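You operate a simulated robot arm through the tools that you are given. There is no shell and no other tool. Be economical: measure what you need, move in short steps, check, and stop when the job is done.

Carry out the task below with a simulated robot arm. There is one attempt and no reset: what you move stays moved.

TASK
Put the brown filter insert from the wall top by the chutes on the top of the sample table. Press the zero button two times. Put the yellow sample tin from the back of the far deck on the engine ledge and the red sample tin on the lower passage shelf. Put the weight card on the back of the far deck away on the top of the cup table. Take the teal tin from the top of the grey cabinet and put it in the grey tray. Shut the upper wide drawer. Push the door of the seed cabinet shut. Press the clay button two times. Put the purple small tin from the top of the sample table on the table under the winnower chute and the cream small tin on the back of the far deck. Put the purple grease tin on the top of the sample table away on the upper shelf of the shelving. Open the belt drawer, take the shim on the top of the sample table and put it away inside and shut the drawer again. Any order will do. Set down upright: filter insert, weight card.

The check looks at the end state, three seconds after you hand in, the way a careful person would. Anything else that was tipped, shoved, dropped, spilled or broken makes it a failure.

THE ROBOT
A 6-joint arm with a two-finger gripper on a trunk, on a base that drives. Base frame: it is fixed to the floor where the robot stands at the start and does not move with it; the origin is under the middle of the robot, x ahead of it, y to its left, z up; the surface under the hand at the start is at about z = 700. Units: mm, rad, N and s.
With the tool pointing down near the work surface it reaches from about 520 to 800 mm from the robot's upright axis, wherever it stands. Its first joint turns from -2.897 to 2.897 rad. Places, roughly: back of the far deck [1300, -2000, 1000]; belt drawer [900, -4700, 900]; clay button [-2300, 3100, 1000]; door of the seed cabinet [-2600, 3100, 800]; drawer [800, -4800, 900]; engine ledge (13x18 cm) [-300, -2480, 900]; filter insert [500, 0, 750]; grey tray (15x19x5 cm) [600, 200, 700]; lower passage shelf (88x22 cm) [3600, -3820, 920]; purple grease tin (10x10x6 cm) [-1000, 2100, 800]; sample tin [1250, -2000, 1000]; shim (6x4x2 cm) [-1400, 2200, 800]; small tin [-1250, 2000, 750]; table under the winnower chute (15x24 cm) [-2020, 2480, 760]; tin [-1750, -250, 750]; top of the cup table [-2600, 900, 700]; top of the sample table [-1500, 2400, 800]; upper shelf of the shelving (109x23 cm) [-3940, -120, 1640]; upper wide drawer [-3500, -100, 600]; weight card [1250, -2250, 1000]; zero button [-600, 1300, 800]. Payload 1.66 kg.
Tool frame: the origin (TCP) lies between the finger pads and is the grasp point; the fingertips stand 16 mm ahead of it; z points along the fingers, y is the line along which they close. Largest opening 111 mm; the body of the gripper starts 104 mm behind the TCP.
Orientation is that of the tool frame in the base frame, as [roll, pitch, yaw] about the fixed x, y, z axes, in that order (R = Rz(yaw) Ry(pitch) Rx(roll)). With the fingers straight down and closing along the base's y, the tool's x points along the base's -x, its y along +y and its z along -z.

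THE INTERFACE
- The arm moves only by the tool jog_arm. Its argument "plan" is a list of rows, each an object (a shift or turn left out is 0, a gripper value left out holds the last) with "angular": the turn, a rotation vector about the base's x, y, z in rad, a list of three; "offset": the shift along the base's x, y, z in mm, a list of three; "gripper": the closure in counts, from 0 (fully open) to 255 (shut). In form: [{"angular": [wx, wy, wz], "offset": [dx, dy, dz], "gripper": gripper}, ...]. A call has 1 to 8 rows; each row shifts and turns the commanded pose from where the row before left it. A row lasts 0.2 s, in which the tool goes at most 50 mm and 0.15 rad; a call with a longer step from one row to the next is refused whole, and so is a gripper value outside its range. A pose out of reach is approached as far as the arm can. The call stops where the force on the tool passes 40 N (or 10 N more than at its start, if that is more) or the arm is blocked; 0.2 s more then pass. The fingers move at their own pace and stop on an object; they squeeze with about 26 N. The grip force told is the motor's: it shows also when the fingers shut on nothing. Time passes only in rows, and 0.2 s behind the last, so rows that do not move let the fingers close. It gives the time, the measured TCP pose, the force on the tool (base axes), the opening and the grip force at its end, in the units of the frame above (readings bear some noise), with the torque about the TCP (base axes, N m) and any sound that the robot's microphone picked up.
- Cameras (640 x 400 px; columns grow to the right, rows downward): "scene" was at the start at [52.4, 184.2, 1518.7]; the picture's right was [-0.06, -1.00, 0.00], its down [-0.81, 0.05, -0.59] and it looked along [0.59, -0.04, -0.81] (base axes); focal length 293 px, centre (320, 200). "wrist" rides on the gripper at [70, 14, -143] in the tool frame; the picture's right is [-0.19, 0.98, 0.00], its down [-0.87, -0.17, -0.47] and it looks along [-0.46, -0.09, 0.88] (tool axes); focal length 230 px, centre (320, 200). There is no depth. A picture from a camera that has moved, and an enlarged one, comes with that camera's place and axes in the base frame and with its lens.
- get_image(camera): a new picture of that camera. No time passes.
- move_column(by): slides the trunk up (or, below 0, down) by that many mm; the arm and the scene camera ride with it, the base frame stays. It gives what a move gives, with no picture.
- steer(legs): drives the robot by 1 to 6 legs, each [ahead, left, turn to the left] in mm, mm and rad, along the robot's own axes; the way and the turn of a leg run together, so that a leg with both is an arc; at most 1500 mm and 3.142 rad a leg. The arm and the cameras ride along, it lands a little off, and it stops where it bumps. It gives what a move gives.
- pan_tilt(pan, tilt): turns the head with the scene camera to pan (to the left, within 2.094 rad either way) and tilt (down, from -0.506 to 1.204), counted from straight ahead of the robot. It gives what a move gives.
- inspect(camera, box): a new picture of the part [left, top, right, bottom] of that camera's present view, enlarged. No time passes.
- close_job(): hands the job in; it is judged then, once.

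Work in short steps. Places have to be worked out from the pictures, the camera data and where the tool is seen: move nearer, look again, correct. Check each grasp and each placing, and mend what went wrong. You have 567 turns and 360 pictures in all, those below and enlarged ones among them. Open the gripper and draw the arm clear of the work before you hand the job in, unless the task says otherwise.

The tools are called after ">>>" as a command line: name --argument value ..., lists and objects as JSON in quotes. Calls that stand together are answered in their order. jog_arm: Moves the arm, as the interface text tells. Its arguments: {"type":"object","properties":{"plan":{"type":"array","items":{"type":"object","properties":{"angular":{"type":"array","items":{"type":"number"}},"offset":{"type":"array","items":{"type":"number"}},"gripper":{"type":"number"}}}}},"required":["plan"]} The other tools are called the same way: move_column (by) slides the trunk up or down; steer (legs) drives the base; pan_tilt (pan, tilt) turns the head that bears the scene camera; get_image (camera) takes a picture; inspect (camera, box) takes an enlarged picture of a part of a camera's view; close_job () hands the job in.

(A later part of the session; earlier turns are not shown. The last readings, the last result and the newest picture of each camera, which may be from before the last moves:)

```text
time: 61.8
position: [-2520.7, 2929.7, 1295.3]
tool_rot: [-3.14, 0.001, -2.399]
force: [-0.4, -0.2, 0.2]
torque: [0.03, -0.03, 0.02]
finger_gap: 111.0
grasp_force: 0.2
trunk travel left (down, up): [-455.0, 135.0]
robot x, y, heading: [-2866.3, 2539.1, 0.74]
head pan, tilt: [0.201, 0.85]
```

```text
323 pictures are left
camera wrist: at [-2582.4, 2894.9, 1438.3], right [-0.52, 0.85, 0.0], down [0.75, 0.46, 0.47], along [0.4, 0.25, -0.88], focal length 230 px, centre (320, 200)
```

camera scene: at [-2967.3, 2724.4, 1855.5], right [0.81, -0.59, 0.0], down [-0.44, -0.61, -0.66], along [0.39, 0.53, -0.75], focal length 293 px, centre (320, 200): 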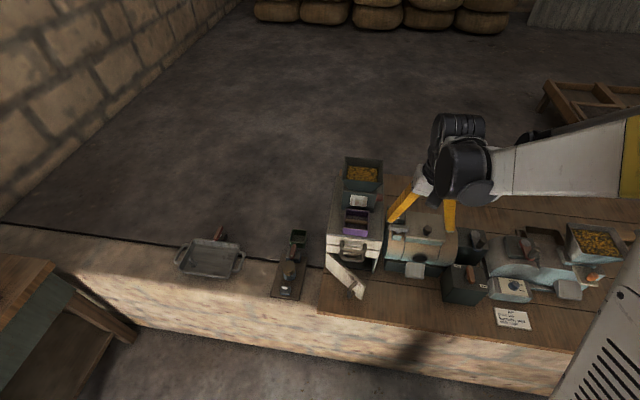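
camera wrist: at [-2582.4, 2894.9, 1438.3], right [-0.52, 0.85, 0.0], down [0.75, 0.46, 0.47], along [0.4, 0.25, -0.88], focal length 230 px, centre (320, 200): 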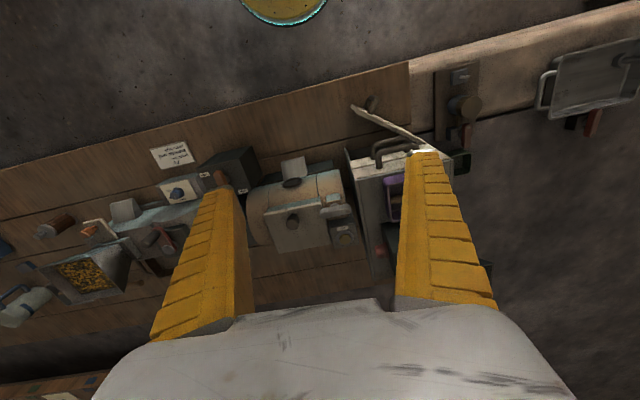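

Now zoom on the cabinet, mill and winnower from both cameras.

>>> inspect --camera "scene" --box '[260, 150, 460, 310]'

>>> inspect --camera "wrist" --box '[230, 80, 420, 260]'

>>> inspect --camera "scene" --box '[420, 200, 640, 345]'

```text
2.50 times, centred on (360, 230) of scene
camera zoom: at [-2967.3, 2724.4, 1855.5], right [0.81, -0.59, 0.0], down [-0.44, -0.61, -0.66], along [0.39, 0.53, -0.75], focal length 733 px, centre (220, 125)
```

zoom: 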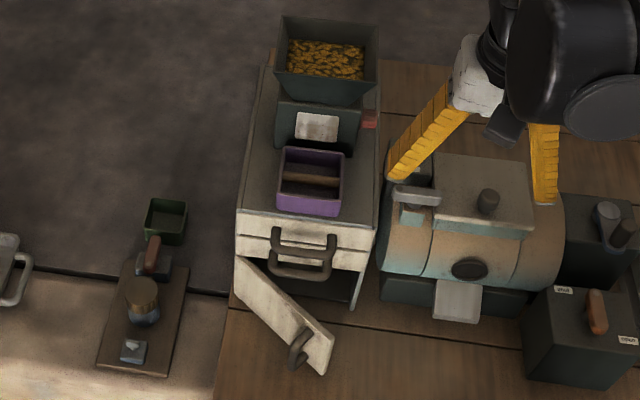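

```text
2.22 times, centred on (325, 170) of wrist
camera zoom: at [-2582.4, 2894.9, 1438.3], right [-0.52, 0.85, 0.0], down [0.75, 0.46, 0.47], along [0.4, 0.25, -0.88], focal length 511 px, centre (309, 267)
```

zoom: 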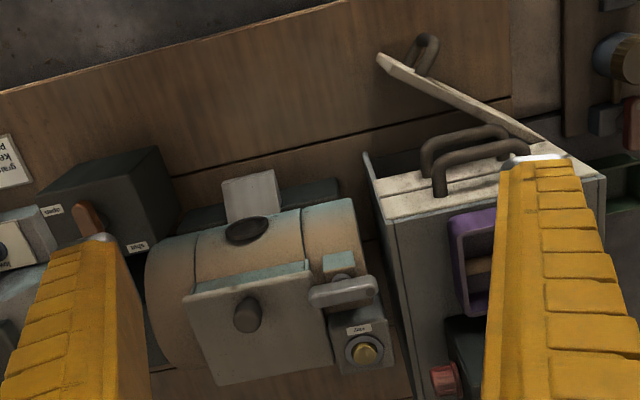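

```text
2.76 times, centred on (530, 272) of scene
camera zoom: at [-2967.3, 2724.4, 1855.5], right [0.81, -0.59, 0.0], down [-0.44, -0.61, -0.66], along [0.39, 0.53, -0.75], focal length 809 px, centre (-259, 0)
```

zoom: 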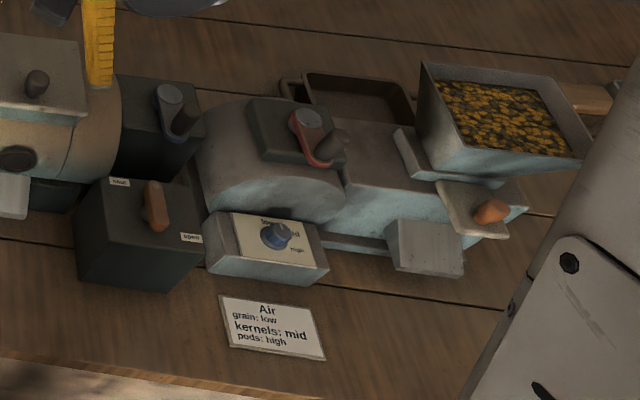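

>>> inspect --camera "wrist" --box '[320, 200, 400, 260]'

>>> inspect --camera "scene" --box '[330, 170, 410, 230]'

```text
6.67 times, centred on (360, 230) of wrist
camera zoom: at [-2582.4, 2894.9, 1438.3], right [-0.52, 0.85, 0.0], down [0.75, 0.46, 0.47], along [0.4, 0.25, -0.88], focal length 1534 px, centre (53, 0)
```

zoom: 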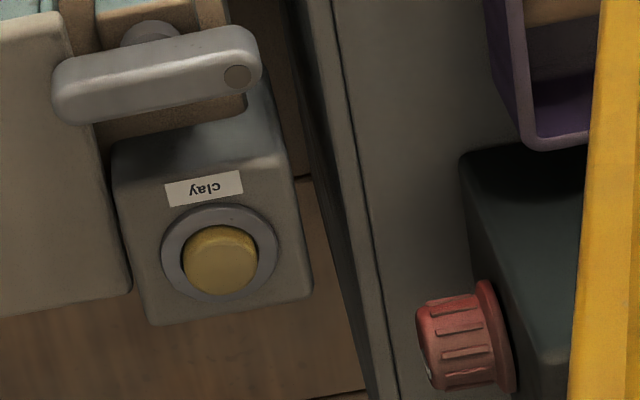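

```text
6.67 times, centred on (370, 200) of scene
camera zoom: at [-2967.3, 2724.4, 1855.5], right [0.81, -0.59, 0.0], down [-0.44, -0.61, -0.66], along [0.39, 0.53, -0.75], focal length 1954 px, centre (-13, 200)
```

zoom: 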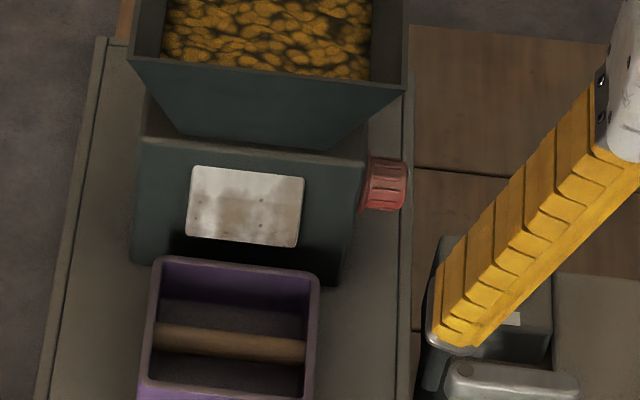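

The labelled "clay" button is on the small grey box at about [-2322,3128,1000], with the mill hopper close on its left. I move forward 100 mm, close the fingers, tilt the wrist away from the hopper, and lower.

>>> steer --legs '[[100, 0, 0]]'

>>> jog_arm --plan '[{"angular": [0.096, 0.087, 0], "gripper": 255}, {"angular": [0.096, 0.087, 0], "gripper": 255}, {"offset": [0, 0, -40]}, {"offset": [0, 0, -40]}, {"offset": [0, 0, -40]}]'

>>> get_image --camera "scene"

```text
time: 63.0
position: [-2447.9, 2997.1, 1295.9]
tool_rot: [3.141, 0.0, -2.402]
force: [0.7, 0.3, 0.0]
torque: [0.0, -0.01, 0.0]
finger_gap: 110.7
grasp_force: 0.0
trunk travel left (down, up): [-455.0, 135.0]
robot x, y, heading: [-2798.6, 2600.8, 0.741]
head pan, tilt: [0.201, 0.85]
```

```text
time: 64.2
position: [-2447.4, 2997.1, 1176.9]
tool_rot: [2.884, -0.001, -2.402]
force: [0.9, 0.8, -0.8]
torque: [-0.01, -0.02, -0.01]
finger_gap: 0.1
grasp_force: 25.6
trunk travel left (down, up): [-455.0, 135.0]
robot x, y, heading: [-2797.9, 2604.5, 0.744]
head pan, tilt: [0.201, 0.85]
```

```text
317 pictures are left
camera scene: at [-2893.6, 2791.8, 1855.4], right [0.81, -0.59, 0.0], down [-0.44, -0.61, -0.66], along [0.39, 0.53, -0.75], focal length 293 px, centre (320, 200)
```

scene: 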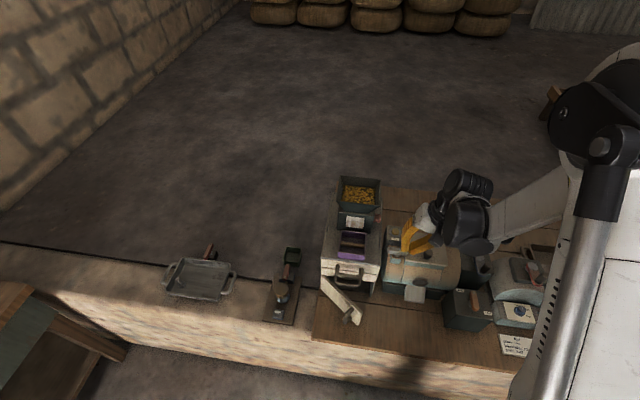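

Tilt is good. I move above the button and look with the wrist camera.

>>> jog_arm --plan '[{"offset": [32, 32, -15]}, {"offset": [32, 32, -15]}, {"offset": [32, 32, -20]}, {"offset": [32, 32, -30]}]'

>>> get_image --camera "wrist"

>>> inspect --camera "scene" --box '[310, 140, 510, 290]'

```text
refused: row 4 steps farther than a row can; nothing moved
```

```text
316 pictures are left
camera wrist: at [-2483.3, 2934.2, 1316.6], right [-0.5, 0.83, 0.25], down [0.83, 0.37, 0.41], along [0.25, 0.42, -0.88], focal length 230 px, centre (320, 200)
```

wrist: 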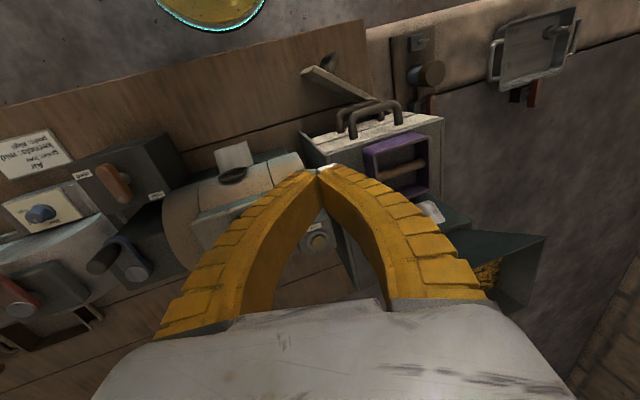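

```text
2.67 times, centred on (410, 215) of scene
camera zoom: at [-2893.6, 2791.8, 1855.4], right [0.81, -0.59, 0.0], down [-0.44, -0.61, -0.66], along [0.39, 0.53, -0.75], focal length 782 px, centre (80, 160)
```

zoom: 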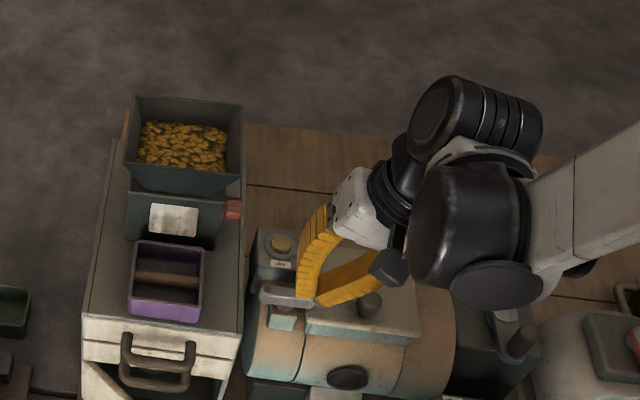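

Button re-estimated at [-2320,3123]. Moving above it in smaller rows.

>>> jog_arm --plan '[{"offset": [32, 32, -10]}, {"offset": [32, 32, -15]}, {"offset": [32, 32, -15]}, {"offset": [32, 29, -15]}, {"offset": [0, 0, -35]}]'

>>> get_image --camera "wrist"

>>> inspect --camera "scene" --box '[310, 140, 510, 290]'

```text
time: 65.4
position: [-2320.4, 3119.7, 1084.4]
tool_rot: [2.883, 0.001, -2.401]
force: [-0.4, 0.5, -0.4]
torque: [-0.03, -0.03, 0.0]
finger_gap: 0.0
grasp_force: 25.9
trunk travel left (down, up): [-455.0, 135.0]
robot x, y, heading: [-2795.1, 2604.8, 0.743]
head pan, tilt: [0.201, 0.85]
```

```text
314 pictures are left
camera wrist: at [-2357.0, 3057.9, 1225.7], right [-0.5, 0.83, 0.25], down [0.83, 0.37, 0.41], along [0.25, 0.42, -0.87], focal length 230 px, centre (320, 200)
```

wrist: 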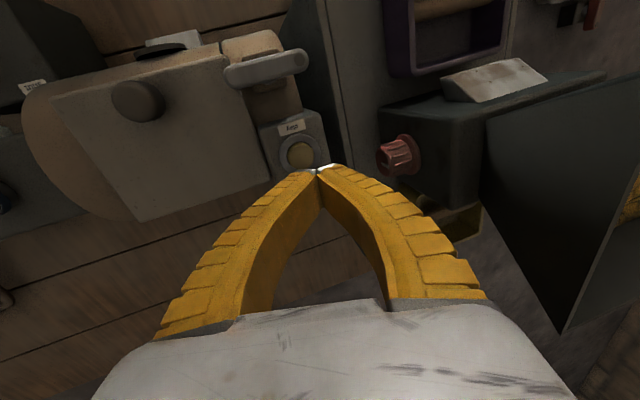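

```text
2.67 times, centred on (410, 215) of scene
camera zoom: at [-2894.5, 2790.9, 1855.4], right [0.81, -0.59, 0.0], down [-0.44, -0.61, -0.66], along [0.39, 0.53, -0.75], focal length 782 px, centre (80, 160)
```

zoom: 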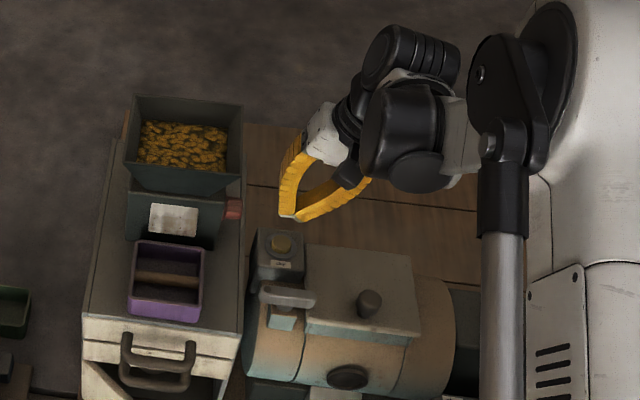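

Tip is over the button within a few mm. Lowering to just above it.

>>> jog_arm --plan '[{"offset": [-3, 0, -20]}, {"offset": [0, 0, -20]}, {"offset": [0, 0, -8]}]'

>>> inspect --camera "wrist" --box '[240, 80, 400, 200]'

>>> inspect --camera "scene" --box '[350, 180, 430, 240]'

```text
time: 66.2
position: [-2322.7, 3121.1, 1036.8]
tool_rot: [2.882, 0.002, -2.401]
force: [-0.9, 0.2, 0.6]
torque: [-0.04, 0.03, -0.02]
finger_gap: 0.0
grasp_force: 26.0
trunk travel left (down, up): [-455.0, 135.0]
robot x, y, heading: [-2796.5, 2602.1, 0.742]
head pan, tilt: [0.201, 0.85]
```

```text
3.33 times, centred on (320, 140) of wrist
camera zoom: at [-2360.2, 3058.3, 1178.8], right [-0.5, 0.83, 0.25], down [0.83, 0.37, 0.41], along [0.25, 0.42, -0.87], focal length 767 px, centre (320, 400)
```

zoom: 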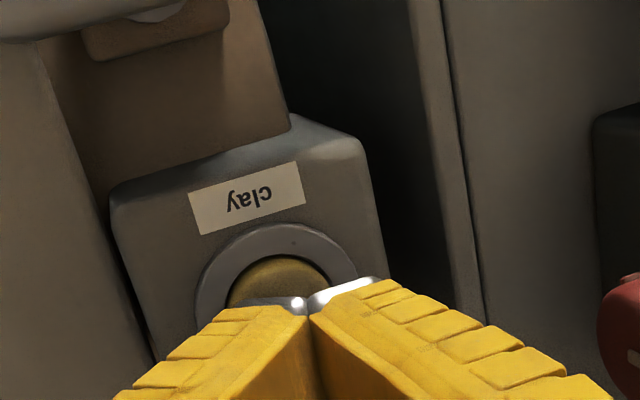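

```text
6.67 times, centred on (390, 210) of scene
camera zoom: at [-2894.7, 2790.7, 1855.5], right [0.81, -0.59, 0.0], down [-0.44, -0.61, -0.66], along [0.39, 0.53, -0.75], focal length 1954 px, centre (-147, 133)
```

zoom: 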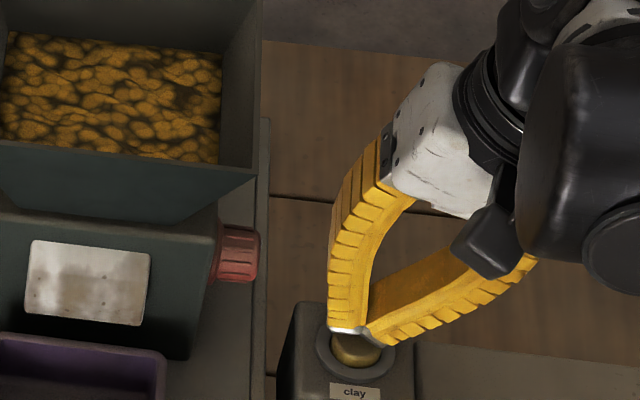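

Aligned. I press down in small rows until I feel/hear the button.

>>> jog_arm --plan '[{"offset": [-1, 0, -6]}, {"offset": [0, 0, -5]}, {"offset": [0, 0, -4]}]'

>>> jog_arm --plan '[{"offset": [0, 0, -3]}, {"offset": [0, 0, -3]}]'

```text
time: 67.0
position: [-2324.5, 3120.5, 1023.4]
tool_rot: [2.883, 0.004, -2.402]
force: [0.6, -0.5, 1.9]
torque: [-0.03, 0.0, -0.01]
finger_gap: 0.0
grasp_force: 25.9
trunk travel left (down, up): [-455.0, 135.0]
robot x, y, heading: [-2796.7, 2598.1, 0.745]
head pan, tilt: [0.201, 0.85]
heard: click
```

```text
time: 67.6
position: [-2325.8, 3121.1, 1017.8]
tool_rot: [2.882, 0.002, -2.401]
force: [2.2, 3.1, 14.4]
torque: [-0.13, -0.11, 0.01]
finger_gap: 0.0
grasp_force: 25.9
trunk travel left (down, up): [-455.0, 135.0]
robot x, y, heading: [-2802.3, 2602.7, 0.738]
head pan, tilt: [0.201, 0.85]
```

One click heard. I lift clear and press a second time.

>>> jog_arm --plan '[{"offset": [0, 0, 10]}, {"offset": [0, 0, 10]}, {}, {}]'

>>> jog_arm --plan '[{"offset": [0, 0, -6]}, {"offset": [0, 0, -5]}, {"offset": [0, 0, -4]}]'

```text
time: 68.6
position: [-2324.8, 3121.7, 1035.8]
tool_rot: [2.882, 0.002, -2.402]
force: [-0.2, 0.2, -1.0]
torque: [0.01, -0.03, -0.02]
finger_gap: 0.0
grasp_force: 26.3
trunk travel left (down, up): [-455.0, 135.0]
robot x, y, heading: [-2796.6, 2603.2, 0.739]
head pan, tilt: [0.201, 0.85]
```

```text
time: 69.4
position: [-2324.5, 3120.2, 1021.8]
tool_rot: [2.883, 0.002, -2.401]
force: [-0.3, 0.6, 3.1]
torque: [-0.03, 0.02, 0.0]
finger_gap: 0.2
grasp_force: 26.4
trunk travel left (down, up): [-455.0, 135.0]
robot x, y, heading: [-2799.1, 2598.7, 0.739]
head pan, tilt: [0.201, 0.85]
heard: click
```

Second click heard. Next, the seed cabinet door: its free end is near [-2571,2998], hinge near [-2602,3173], z 755–880. I lift, back off, and tilt the tool forward to push it.

>>> jog_arm --plan '[{"offset": [0, 0, 40]}, {"offset": [0, 0, 45]}, {"offset": [-20, -20, 40]}, {"offset": [-30, -30, 20]}, {"offset": [-32, -32, 0]}, {"angular": [-0.096, -0.087, 0], "offset": [-32, -32, 0]}, {"angular": [-0.096, -0.087, 0]}]'

>>> steer --legs '[[-150, 0, 0]]'

>>> jog_arm --plan '[{"angular": [0.097, -0.107, 0]}, {"angular": [0.097, -0.107, 0]}, {"angular": [0.097, -0.107, 0]}, {"angular": [0.097, -0.107, 0]}, {"angular": [0.097, -0.107, 0]}, {"angular": [0.097, -0.107, 0]}]'

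>>> get_image --camera "scene"

>>> get_image --camera "wrist"

```text
time: 71.0
position: [-2438.0, 3008.3, 1166.8]
tool_rot: [-3.14, 0.0, -2.402]
force: [-0.3, 0.1, 0.7]
torque: [-0.02, -0.01, 0.01]
finger_gap: 0.3
grasp_force: 26.2
trunk travel left (down, up): [-455.0, 135.0]
robot x, y, heading: [-2801.1, 2602.4, 0.736]
head pan, tilt: [0.201, 0.85]
```

```text
time: 72.3
position: [-2549.9, 2905.1, 1167.4]
tool_rot: [-3.141, 0.002, -2.401]
force: [-0.4, -0.2, -0.9]
torque: [-0.02, -0.07, 0.01]
finger_gap: 0.1
grasp_force: 26.0
trunk travel left (down, up): [-455.0, 135.0]
robot x, y, heading: [-2904.1, 2501.0, 0.741]
head pan, tilt: [0.201, 0.85]
```

```text
time: 73.7
position: [-2503.8, 2965.1, 1262.4]
tool_rot: [-3.138, 0.867, -2.399]
force: [0.1, 0.4, 1.0]
torque: [0.0, -0.02, -0.01]
finger_gap: 0.2
grasp_force: 26.4
out of reach, approached as far as the arm can: row 3, 4, 5, 6
trunk travel left (down, up): [-455.0, 135.0]
robot x, y, heading: [-2908.2, 2499.6, 0.739]
head pan, tilt: [0.201, 0.85]
```

```text
310 pictures are left
camera scene: at [-3005.6, 2689.3, 1855.5], right [0.81, -0.59, 0.0], down [-0.44, -0.61, -0.66], along [0.39, 0.53, -0.75], focal length 293 px, centre (320, 200)
```

scene: 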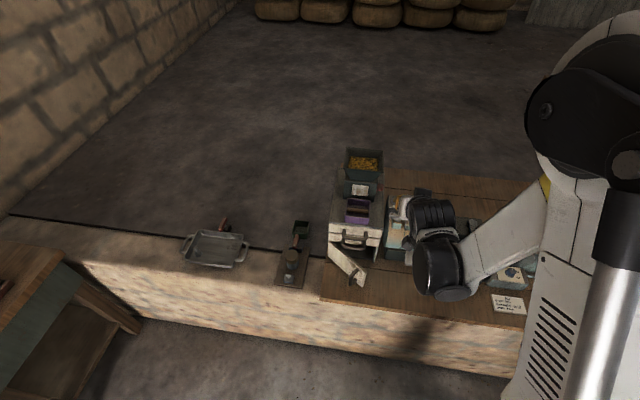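

```text
309 pictures are left
camera wrist: at [-2626.6, 2872.2, 1302.6], right [-0.57, 0.81, 0.14], down [0.26, 0.01, 0.97], along [0.78, 0.59, -0.22], focal length 230 px, centre (320, 200)
```

wrist: 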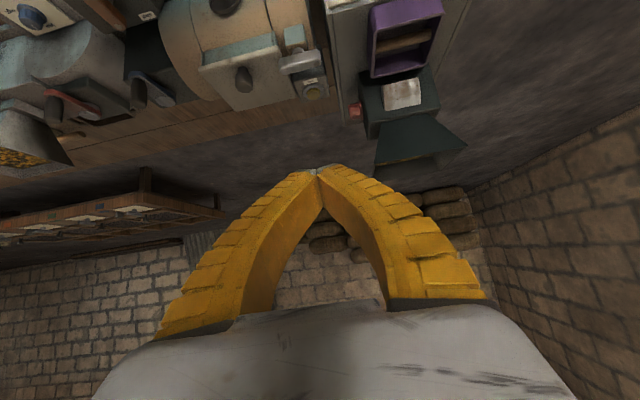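

The tilt is reached but near the inner reach limit. I shift the robot back and to the left so the door is well within reach, then check.

>>> steer --legs '[[-80, 140, 0]]'

>>> jog_arm --plan '[{"offset": [0, 0, 0]}]'

>>> get_image --camera "scene"

```text
time: 75.2
position: [-2656.5, 3014.2, 1262.5]
tool_rot: [-3.136, 0.864, -2.4]
force: [0.0, -0.5, -0.5]
torque: [-0.01, -0.05, -0.03]
finger_gap: 0.0
grasp_force: 26.0
trunk travel left (down, up): [-455.0, 135.0]
robot x, y, heading: [-3060.1, 2551.6, 0.741]
head pan, tilt: [0.201, 0.85]
```

```text
time: 75.6
position: [-2656.3, 3014.3, 1261.9]
tool_rot: [-3.136, 0.862, -2.4]
force: [-0.2, -0.2, -0.4]
torque: [0.0, -0.04, 0.02]
finger_gap: 0.3
grasp_force: 26.0
trunk travel left (down, up): [-455.0, 135.0]
robot x, y, heading: [-3058.2, 2551.6, 0.739]
head pan, tilt: [0.201, 0.85]
```

```text
308 pictures are left
camera scene: at [-3157.8, 2739.8, 1855.5], right [0.81, -0.59, 0.0], down [-0.44, -0.61, -0.66], along [0.39, 0.53, -0.75], focal length 293 px, centre (320, 200)
```

scene: 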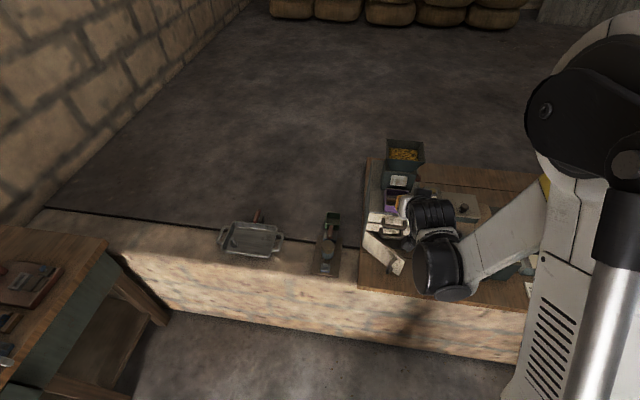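

Path below the tool is free left of the door. I lower the trunk by 400 and look.

>>> move_column --by -400

>>> get_image --camera "scene"

>>> get_image --camera "wrist"

```text
time: 79.4
position: [-2655.6, 3014.2, 862.3]
tool_rot: [-3.139, 0.861, -2.4]
force: [-0.3, -0.2, -0.5]
torque: [-0.01, -0.01, 0.01]
finger_gap: 0.0
grasp_force: 26.1
trunk travel left (down, up): [-55.0, 535.0]
robot x, y, heading: [-3060.8, 2554.2, 0.74]
head pan, tilt: [0.201, 0.85]
```

```text
307 pictures are left
camera scene: at [-3157.9, 2739.7, 1455.6], right [0.81, -0.59, 0.0], down [-0.44, -0.61, -0.66], along [0.39, 0.53, -0.75], focal length 293 px, centre (320, 200)
```

scene: 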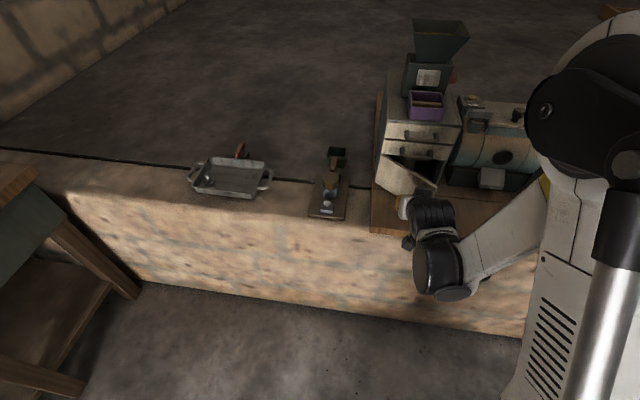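

```text
306 pictures are left
camera wrist: at [-2778.9, 2922.3, 902.5], right [-0.57, 0.81, 0.14], down [0.26, 0.02, 0.96], along [0.78, 0.59, -0.22], focal length 230 px, centre (320, 200)
```

wrist: 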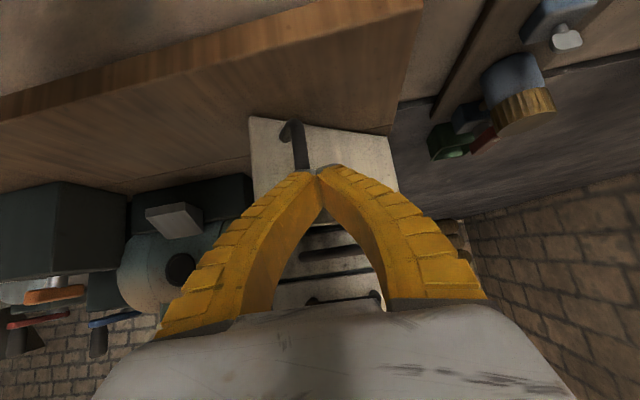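

The door face is right ahead of the fingertips, handle to one side. I advance toward the face and then push along its closing arc.

>>> jog_arm --plan '[{"offset": [20, 15, -18]}, {"offset": [25, 18, 0]}, {"offset": [15, 10, 0]}]'

>>> get_image --camera "wrist"

```text
time: 80.2
position: [-2594.7, 3057.8, 846.5]
tool_rot: [-3.136, 0.864, -2.401]
force: [0.4, -0.5, -0.4]
torque: [-0.02, 0.01, -0.02]
finger_gap: 0.0
grasp_force: 25.8
trunk travel left (down, up): [-55.0, 535.0]
robot x, y, heading: [-3058.0, 2549.4, 0.742]
head pan, tilt: [0.201, 0.85]
```

```text
305 pictures are left
camera wrist: at [-2718.9, 2966.1, 885.1], right [-0.57, 0.81, 0.14], down [0.26, 0.02, 0.96], along [0.78, 0.59, -0.22], focal length 230 px, centre (320, 200)
```

wrist: 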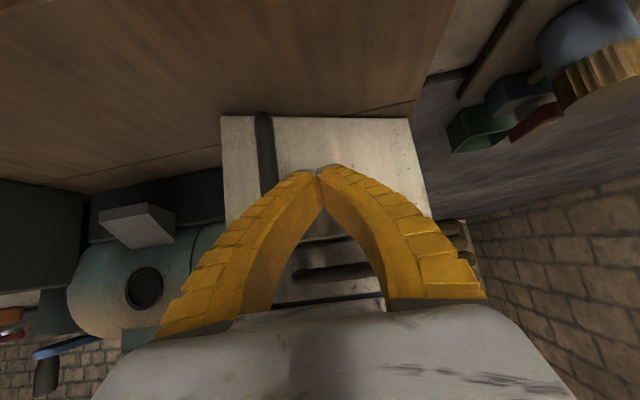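

Not touching yet; continuing the push in small rows.

>>> jog_arm --plan '[{"offset": [15, 8, 0]}, {"offset": [15, 8, 0]}, {"offset": [12, 8, 0]}]'

>>> get_image --camera "wrist"

```text
time: 81.0
position: [-2553.4, 3081.2, 844.9]
tool_rot: [-3.137, 0.863, -2.4]
force: [0.5, 0.1, 0.4]
torque: [-0.02, 0.01, 0.0]
finger_gap: 0.0
grasp_force: 26.4
trunk travel left (down, up): [-55.0, 535.0]
robot x, y, heading: [-3065.0, 2551.9, 0.743]
head pan, tilt: [0.201, 0.85]
```

```text
304 pictures are left
camera wrist: at [-2676.9, 2989.4, 885.3], right [-0.57, 0.81, 0.14], down [0.26, 0.02, 0.96], along [0.78, 0.59, -0.22], focal length 230 px, centre (320, 200)
```

wrist: 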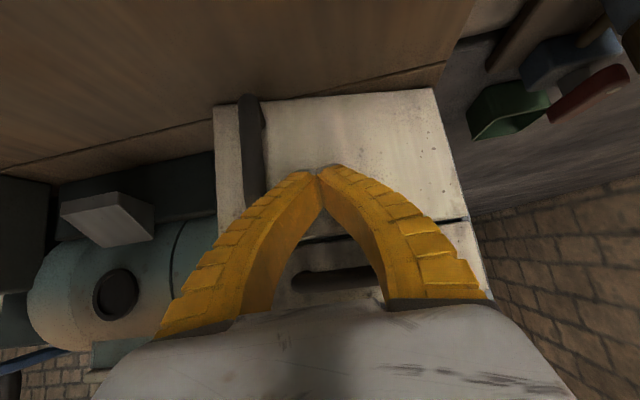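

The door seems to follow or be near. Continue pushing forward until resistance.

>>> jog_arm --plan '[{"offset": [12, 10, 0]}, {"offset": [10, 10, 0]}, {"offset": [8, 8, 0]}]'

>>> get_image --camera "wrist"

>>> inspect --camera "scene" --box '[340, 80, 500, 260]'

```text
time: 81.8
position: [-2528.6, 3101.6, 843.5]
tool_rot: [-3.136, 0.853, -2.399]
force: [-11.8, -14.4, 6.7]
torque: [0.14, -0.13, 0.17]
finger_gap: 6.1
grasp_force: 28.0
trunk travel left (down, up): [-55.0, 535.0]
robot x, y, heading: [-3059.4, 2547.3, 0.745]
head pan, tilt: [0.201, 0.85]
stopped in row 3: the force on the tool passed its limit at 52 N (the readings are from after the stop); the commanded pose is now the measured one
```

```text
303 pictures are left
camera wrist: at [-2652.5, 3010.2, 884.9], right [-0.57, 0.81, 0.14], down [0.27, 0.02, 0.96], along [0.78, 0.58, -0.23], focal length 230 px, centre (320, 200)
```

wrist: 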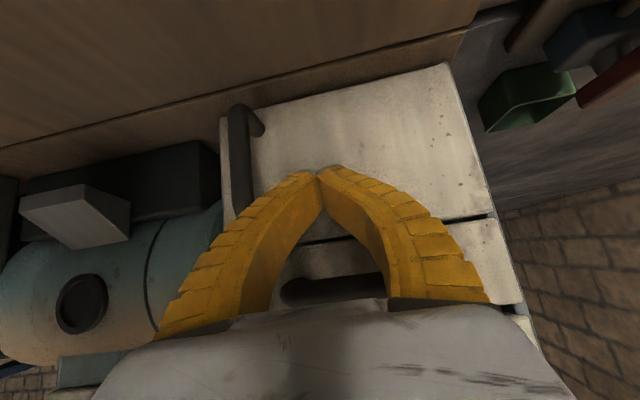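

```text
2.22 times, centred on (420, 170) of scene
camera zoom: at [-3160.0, 2737.5, 1455.8], right [0.81, -0.59, 0.0], down [-0.44, -0.61, -0.66], along [0.39, 0.53, -0.75], focal length 652 px, centre (98, 267)
```

zoom: 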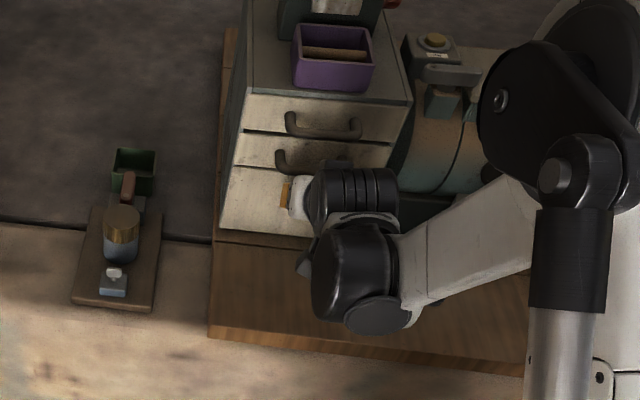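

Firm resistance: the door is against its frame. I back off and view it.

>>> jog_arm --plan '[{"offset": [-25, -22, 0]}, {"offset": [-33, -30, 0]}, {"offset": [-33, -30, 0]}, {"offset": [-33, -30, 0]}]'

>>> get_image --camera "wrist"

>>> inspect --camera "scene" --box '[340, 80, 500, 260]'

```text
time: 82.8
position: [-2643.6, 3000.9, 861.0]
tool_rot: [-3.135, 0.851, -2.4]
force: [0.2, -0.8, 0.6]
torque: [0.0, 0.02, -0.04]
finger_gap: 0.3
grasp_force: 28.4
out of reach, approached as far as the arm can: row 4
trunk travel left (down, up): [-55.0, 535.0]
robot x, y, heading: [-3058.7, 2553.0, 0.741]
head pan, tilt: [0.201, 0.85]
```

```text
301 pictures are left
camera wrist: at [-2766.8, 2909.3, 902.0], right [-0.57, 0.81, 0.14], down [0.27, 0.02, 0.96], along [0.78, 0.58, -0.23], focal length 230 px, centre (320, 200)
```

wrist: 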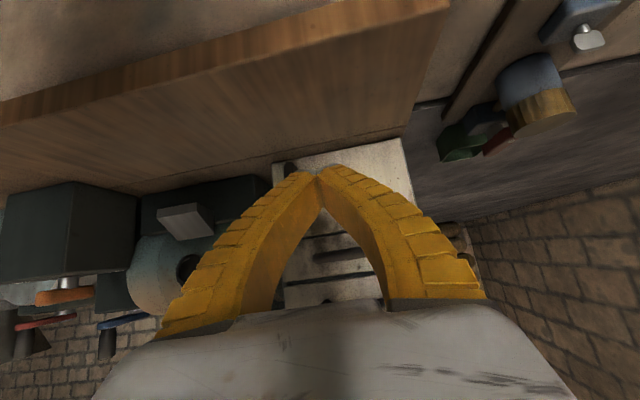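

```text
2.22 times, centred on (420, 170) of scene
camera zoom: at [-3158.5, 2739.2, 1455.6], right [0.81, -0.59, 0.0], down [-0.44, -0.61, -0.66], along [0.39, 0.53, -0.75], focal length 652 px, centre (98, 267)
```

zoom: 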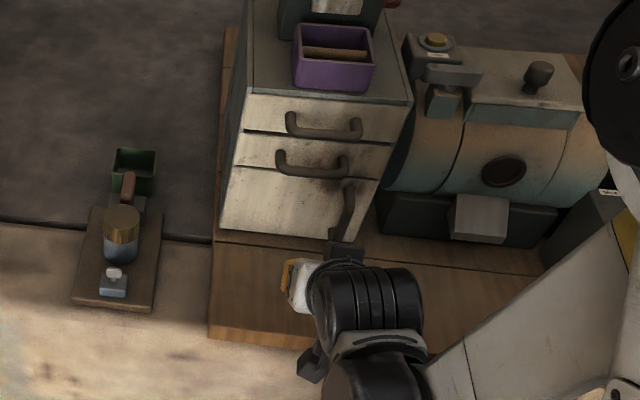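

Door is flush. I raise the trunk, bring the tool back to vertical, and head back toward the zero button.

>>> move_column --by 350

>>> jog_arm --plan '[{"angular": [-0.0955, 0.1055, 0], "offset": [20, 18, 0]}, {"angular": [-0.0955, 0.1055, 0]}, {"angular": [-0.0955, 0.1055, 0]}, {"angular": [-0.0955, 0.1055, 0]}, {"angular": [-0.0955, 0.1055, 0]}, {"angular": [-0.0955, 0.1055, 0]}]'

```text
time: 86.2
position: [-2643.0, 3001.6, 1209.9]
tool_rot: [-3.133, 0.85, -2.4]
force: [-0.5, 0.5, 0.3]
torque: [-0.02, -0.03, 0.0]
finger_gap: 0.1
grasp_force: 28.6
trunk travel left (down, up): [-405.0, 185.0]
robot x, y, heading: [-3063.4, 2551.4, 0.737]
head pan, tilt: [0.201, 0.85]
```

```text
time: 87.6
position: [-2621.6, 3019.6, 1210.1]
tool_rot: [-3.14, -0.005, -2.401]
force: [0.0, 0.2, -0.1]
torque: [0.05, -0.02, 0.0]
finger_gap: 0.0
grasp_force: 28.8
trunk travel left (down, up): [-405.0, 185.0]
robot x, y, heading: [-3058.6, 2553.4, 0.74]
head pan, tilt: [0.201, 0.85]
```

Driving right along the aisle back to the zero-button spot.

>>> steer --legs '[[60, -1291, 0], [60, -1291, 0], [180, 0, 0]]'

>>> pan_tilt --pan -0.1 --tilt 0.9

>>> get_image --camera "scene"

>>> get_image --camera "wrist"

```text
time: 101.3
position: [-664.8, 1318.9, 1209.4]
tool_rot: [-3.14, -0.003, -2.399]
force: [0.1, 0.3, -0.4]
torque: [-0.05, 0.0, 0.06]
finger_gap: 0.0
grasp_force: 29.0
trunk travel left (down, up): [-405.0, 185.0]
robot x, y, heading: [-1102.6, 848.7, 0.741]
head pan, tilt: [0.201, 0.85]
```

```text
time: 102.1
position: [-666.3, 1317.3, 1210.3]
tool_rot: [-3.141, -0.004, -2.399]
force: [1.2, -0.4, 0.0]
torque: [-0.03, 0.0, 0.02]
finger_gap: 0.1
grasp_force: 28.3
trunk travel left (down, up): [-405.0, 185.0]
robot x, y, heading: [-1103.7, 846.6, 0.741]
head pan, tilt: [-0.099, 0.901]
```

```text
299 pictures are left
camera scene: at [-1186.0, 1018.0, 1801.6], right [0.6, -0.8, 0.0], down [-0.63, -0.47, -0.62], along [0.5, 0.37, -0.78], focal length 293 px, centre (320, 200)
```

scene: 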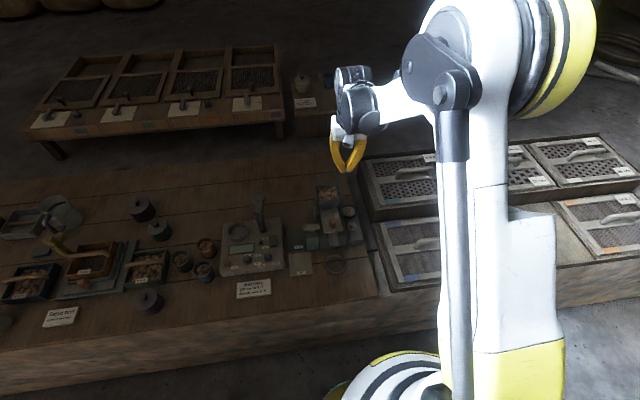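

```text
298 pictures are left
camera wrist: at [-727.1, 1282.5, 1353.1], right [-0.52, 0.85, 0.0], down [0.75, 0.46, 0.47], along [0.4, 0.24, -0.88], focal length 230 px, centre (320, 200)
```

wrist: 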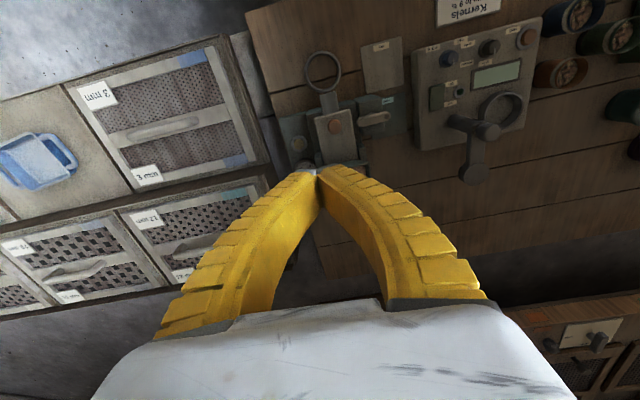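

>>> inspect --camera "wrist" --box '[260, 90, 380, 180]'

>>> inspect --camera "scene" --box '[290, 170, 390, 280]'

```text
4.44 times, centred on (320, 135) of wrist
camera zoom: at [-727.1, 1282.5, 1353.1], right [-0.52, 0.85, 0.0], down [0.75, 0.46, 0.47], along [0.4, 0.24, -0.88], focal length 1022 px, centre (320, 489)
```

zoom: 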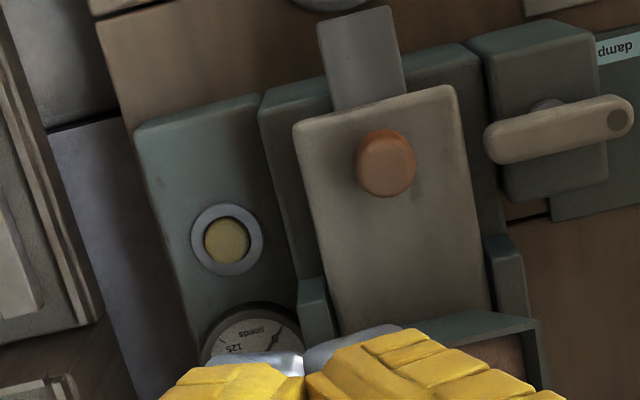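

```text
3.64 times, centred on (340, 225) of scene
camera zoom: at [-1186.0, 1018.0, 1801.6], right [0.6, -0.8, 0.0], down [-0.63, -0.47, -0.62], along [0.5, 0.37, -0.78], focal length 1066 px, centre (247, 109)
```

zoom: 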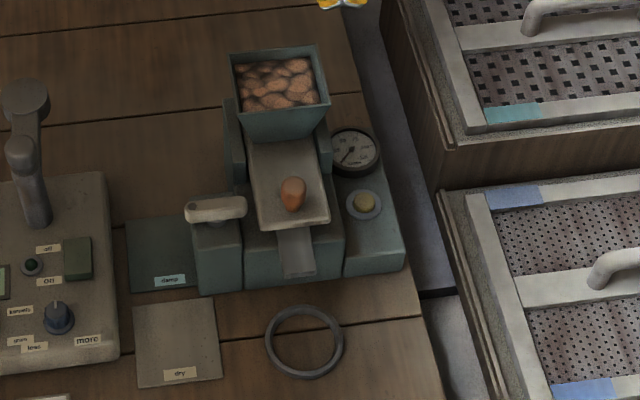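

The unlabelled yellow button by the seed-count gauge is at about [-585,1306,817]. I tilt the wrist away from its hopper, shift over the button at height, and lower the trunk.

>>> jog_arm --plan '[{"angular": [0.11, 0.1, 0], "offset": [28, -5, 0]}, {"angular": [0.11, 0.1, 0], "offset": [28, -5, 0]}, {"angular": [0.089, -0.1, 0], "offset": [27, -6, 0]}]'

>>> move_column --by -300

>>> get_image --camera "wrist"

>>> get_image --camera "scene"

```text
time: 102.9
position: [-583.8, 1301.2, 1210.2]
tool_rot: [2.848, 0.134, -2.396]
force: [-0.2, 0.2, -0.4]
torque: [0.02, -0.06, -0.02]
finger_gap: 0.0
grasp_force: 28.3
trunk travel left (down, up): [-405.0, 185.0]
robot x, y, heading: [-1105.5, 847.6, 0.739]
head pan, tilt: [-0.099, 0.901]
```

```text
time: 105.9
position: [-583.1, 1302.2, 911.0]
tool_rot: [2.848, 0.131, -2.399]
force: [-0.2, -0.6, -0.2]
torque: [-0.01, 0.0, 0.03]
finger_gap: 0.1
grasp_force: 28.7
trunk travel left (down, up): [-105.0, 485.0]
robot x, y, heading: [-1100.5, 848.0, 0.744]
head pan, tilt: [-0.099, 0.901]
```

```text
295 pictures are left
camera wrist: at [-628.7, 1223.0, 1040.1], right [-0.53, 0.79, 0.31], down [0.79, 0.33, 0.51], along [0.31, 0.51, -0.8], focal length 230 px, centre (320, 200)
```

wrist: 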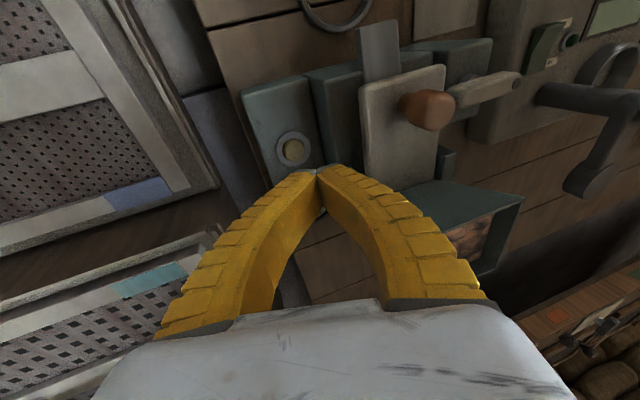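

```text
294 pictures are left
camera scene: at [-1185.8, 1017.9, 1501.7], right [0.6, -0.8, 0.0], down [-0.63, -0.47, -0.62], along [0.5, 0.37, -0.78], focal length 293 px, centre (320, 200)
```

scene: 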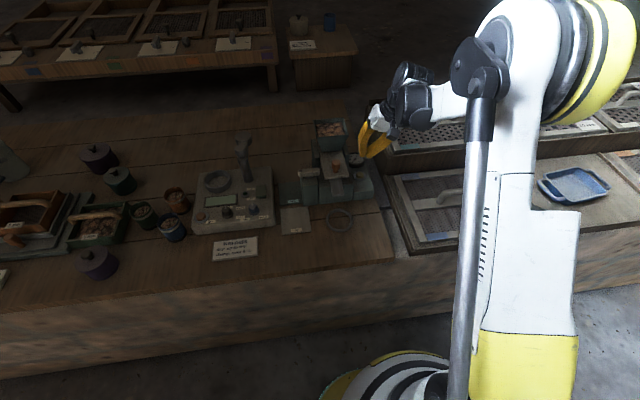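

Aligned within a few mm. Lowering to just above, then pressing slowly.

>>> jog_arm --plan '[{"offset": [2, -1, -30]}, {"offset": [0, 0, -25]}]'

>>> inspect --camera "wrist" --box '[240, 80, 400, 200]'

>>> inspect --camera "scene" --box '[310, 100, 430, 200]'

```text
time: 106.5
position: [-580.6, 1301.2, 854.2]
tool_rot: [2.847, 0.134, -2.399]
force: [0.2, 0.7, -0.5]
torque: [0.01, 0.03, -0.01]
finger_gap: 0.2
grasp_force: 28.2
trunk travel left (down, up): [-105.0, 485.0]
robot x, y, heading: [-1103.7, 849.5, 0.748]
head pan, tilt: [-0.099, 0.901]
```

```text
3.33 times, centred on (320, 140) of wrist
camera zoom: at [-626.2, 1221.7, 984.5], right [-0.53, 0.79, 0.31], down [0.79, 0.33, 0.51], along [0.31, 0.51, -0.8], focal length 767 px, centre (320, 400)
```

zoom: 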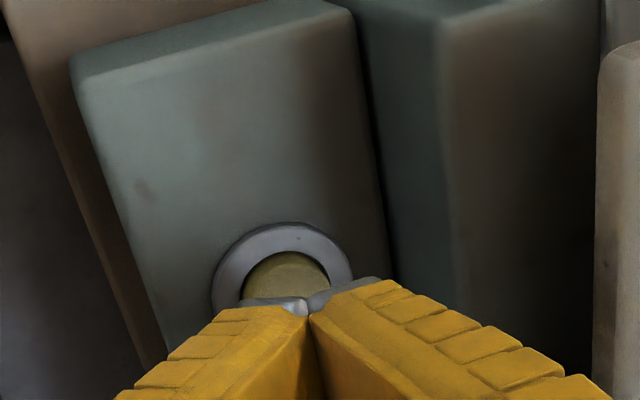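

```text
4.00 times, centred on (370, 150) of scene
camera zoom: at [-1185.5, 1018.2, 1501.6], right [0.6, -0.8, 0.0], down [-0.63, -0.47, -0.62], along [0.5, 0.37, -0.78], focal length 1173 px, centre (120, 400)
```

zoom: 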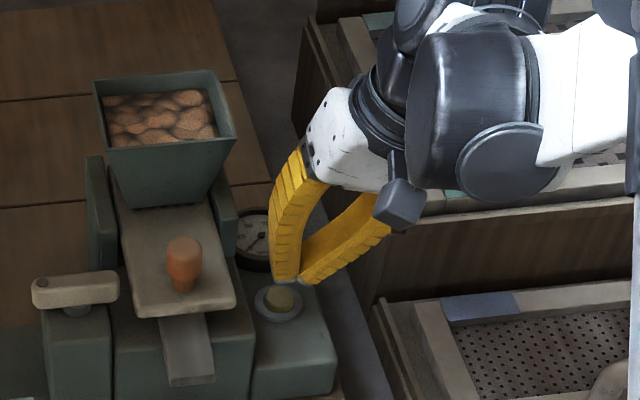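

>>> jog_arm --plan '[{"offset": [0, -2, -6]}, {"offset": [0, 0, -5]}, {"offset": [0, 0, -4]}]'

```text
time: 107.3
position: [-580.7, 1299.0, 841.3]
tool_rot: [2.849, 0.133, -2.398]
force: [0.0, 0.0, 0.3]
torque: [-0.03, -0.01, 0.03]
finger_gap: 0.1
grasp_force: 28.8
trunk travel left (down, up): [-105.0, 485.0]
robot x, y, heading: [-1102.4, 848.2, 0.743]
head pan, tilt: [-0.099, 0.901]
```

No click yet; go on down in small rows.

>>> jog_arm --plan '[{"offset": [0, 0, -3]}, {"offset": [0, 0, -3]}]'

>>> jog_arm --plan '[{"offset": [0, 0, -3]}]'

```text
time: 107.9
position: [-581.2, 1299.5, 833.9]
tool_rot: [2.848, 0.132, -2.397]
force: [0.3, 1.1, 0.5]
torque: [0.01, 0.0, 0.02]
finger_gap: 0.0
grasp_force: 28.8
trunk travel left (down, up): [-105.0, 485.0]
robot x, y, heading: [-1102.5, 851.4, 0.746]
head pan, tilt: [-0.099, 0.901]
```

```text
time: 108.3
position: [-581.4, 1299.4, 830.3]
tool_rot: [2.847, 0.133, -2.398]
force: [0.6, 0.9, -0.2]
torque: [0.01, -0.01, 0.0]
finger_gap: 0.0
grasp_force: 28.4
trunk travel left (down, up): [-105.0, 485.0]
robot x, y, heading: [-1100.6, 846.5, 0.746]
head pan, tilt: [-0.099, 0.901]
```

>>> jog_arm --plan '[{"offset": [0, 0, -3]}]'

>>> jog_arm --plan '[{"offset": [0, 0, -3]}]'

>>> inspect --camera "wrist" --box '[240, 80, 400, 200]'

```text
time: 108.7
position: [-581.0, 1299.1, 827.4]
tool_rot: [2.849, 0.132, -2.4]
force: [0.4, -0.4, 0.1]
torque: [0.01, 0.03, 0.02]
finger_gap: 0.0
grasp_force: 28.6
trunk travel left (down, up): [-105.0, 485.0]
robot x, y, heading: [-1104.0, 847.9, 0.738]
head pan, tilt: [-0.099, 0.901]
```

```text
time: 109.1
position: [-580.1, 1298.7, 825.9]
tool_rot: [2.848, 0.131, -2.398]
force: [0.0, 0.1, -0.5]
torque: [0.02, -0.02, -0.02]
finger_gap: 0.0
grasp_force: 28.8
trunk travel left (down, up): [-105.0, 485.0]
robot x, y, heading: [-1099.4, 844.5, 0.743]
head pan, tilt: [-0.099, 0.901]
```

```text
3.33 times, centred on (320, 140) of wrist
camera zoom: at [-626.8, 1220.1, 955.3], right [-0.53, 0.79, 0.31], down [0.79, 0.33, 0.51], along [0.31, 0.51, -0.8], focal length 767 px, centre (320, 400)
```

zoom: 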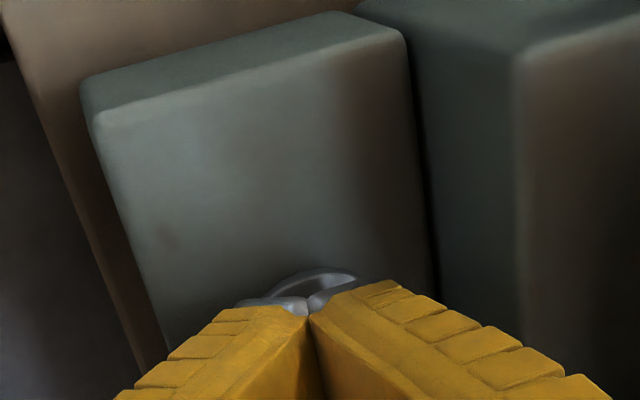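

Still no contact, but the tip is over the button. Continue with a 2 mm correction.

>>> jog_arm --plan '[{"offset": [0, 2, -3]}]'

>>> jog_arm --plan '[{"offset": [0, 0, -3]}]'

>>> jog_arm --plan '[{"offset": [0, 0, -3]}]'

```text
time: 109.5
position: [-580.2, 1301.2, 823.4]
tool_rot: [2.849, 0.132, -2.397]
force: [0.3, 0.5, 0.0]
torque: [0.02, -0.01, -0.01]
finger_gap: 0.0
grasp_force: 28.6
trunk travel left (down, up): [-105.0, 485.0]
robot x, y, heading: [-1103.1, 844.5, 0.744]
head pan, tilt: [-0.099, 0.901]
```

```text
time: 109.9
position: [-581.9, 1300.3, 818.9]
tool_rot: [2.848, 0.132, -2.398]
force: [0.4, -0.3, -0.2]
torque: [0.02, -0.03, -0.03]
finger_gap: 0.0
grasp_force: 28.5
trunk travel left (down, up): [-105.0, 485.0]
robot x, y, heading: [-1102.7, 848.0, 0.738]
head pan, tilt: [-0.099, 0.901]
```

```text
time: 110.3
position: [-581.3, 1300.5, 816.4]
tool_rot: [2.848, 0.132, -2.397]
force: [0.3, 0.3, 2.5]
torque: [0.04, -0.01, -0.03]
finger_gap: 0.1
grasp_force: 28.2
trunk travel left (down, up): [-105.0, 485.0]
robot x, y, heading: [-1101.3, 847.3, 0.743]
head pan, tilt: [-0.099, 0.901]
heard: click
```

Click one. I lift 10 mm and press again.

>>> jog_arm --plan '[{"offset": [0, 0, 8]}, {"offset": [0, 0, 6]}, {}, {}]'

>>> jog_arm --plan '[{"offset": [0, 0, -7]}, {"offset": [0, 0, -4]}, {"offset": [0, 0, -3]}]'

```text
time: 111.3
position: [-581.5, 1301.3, 829.9]
tool_rot: [2.851, 0.134, -2.398]
force: [-0.6, -0.4, 0.3]
torque: [-0.02, 0.02, 0.0]
finger_gap: 0.0
grasp_force: 28.7
trunk travel left (down, up): [-105.0, 485.0]
robot x, y, heading: [-1100.2, 846.3, 0.747]
head pan, tilt: [-0.099, 0.901]
```

```text
time: 112.1
position: [-580.2, 1299.6, 816.7]
tool_rot: [2.848, 0.132, -2.398]
force: [1.1, 0.8, 2.1]
torque: [0.0, -0.03, 0.05]
finger_gap: 0.1
grasp_force: 28.7
trunk travel left (down, up): [-105.0, 485.0]
robot x, y, heading: [-1100.1, 846.7, 0.743]
head pan, tilt: [-0.099, 0.901]
heard: click
```

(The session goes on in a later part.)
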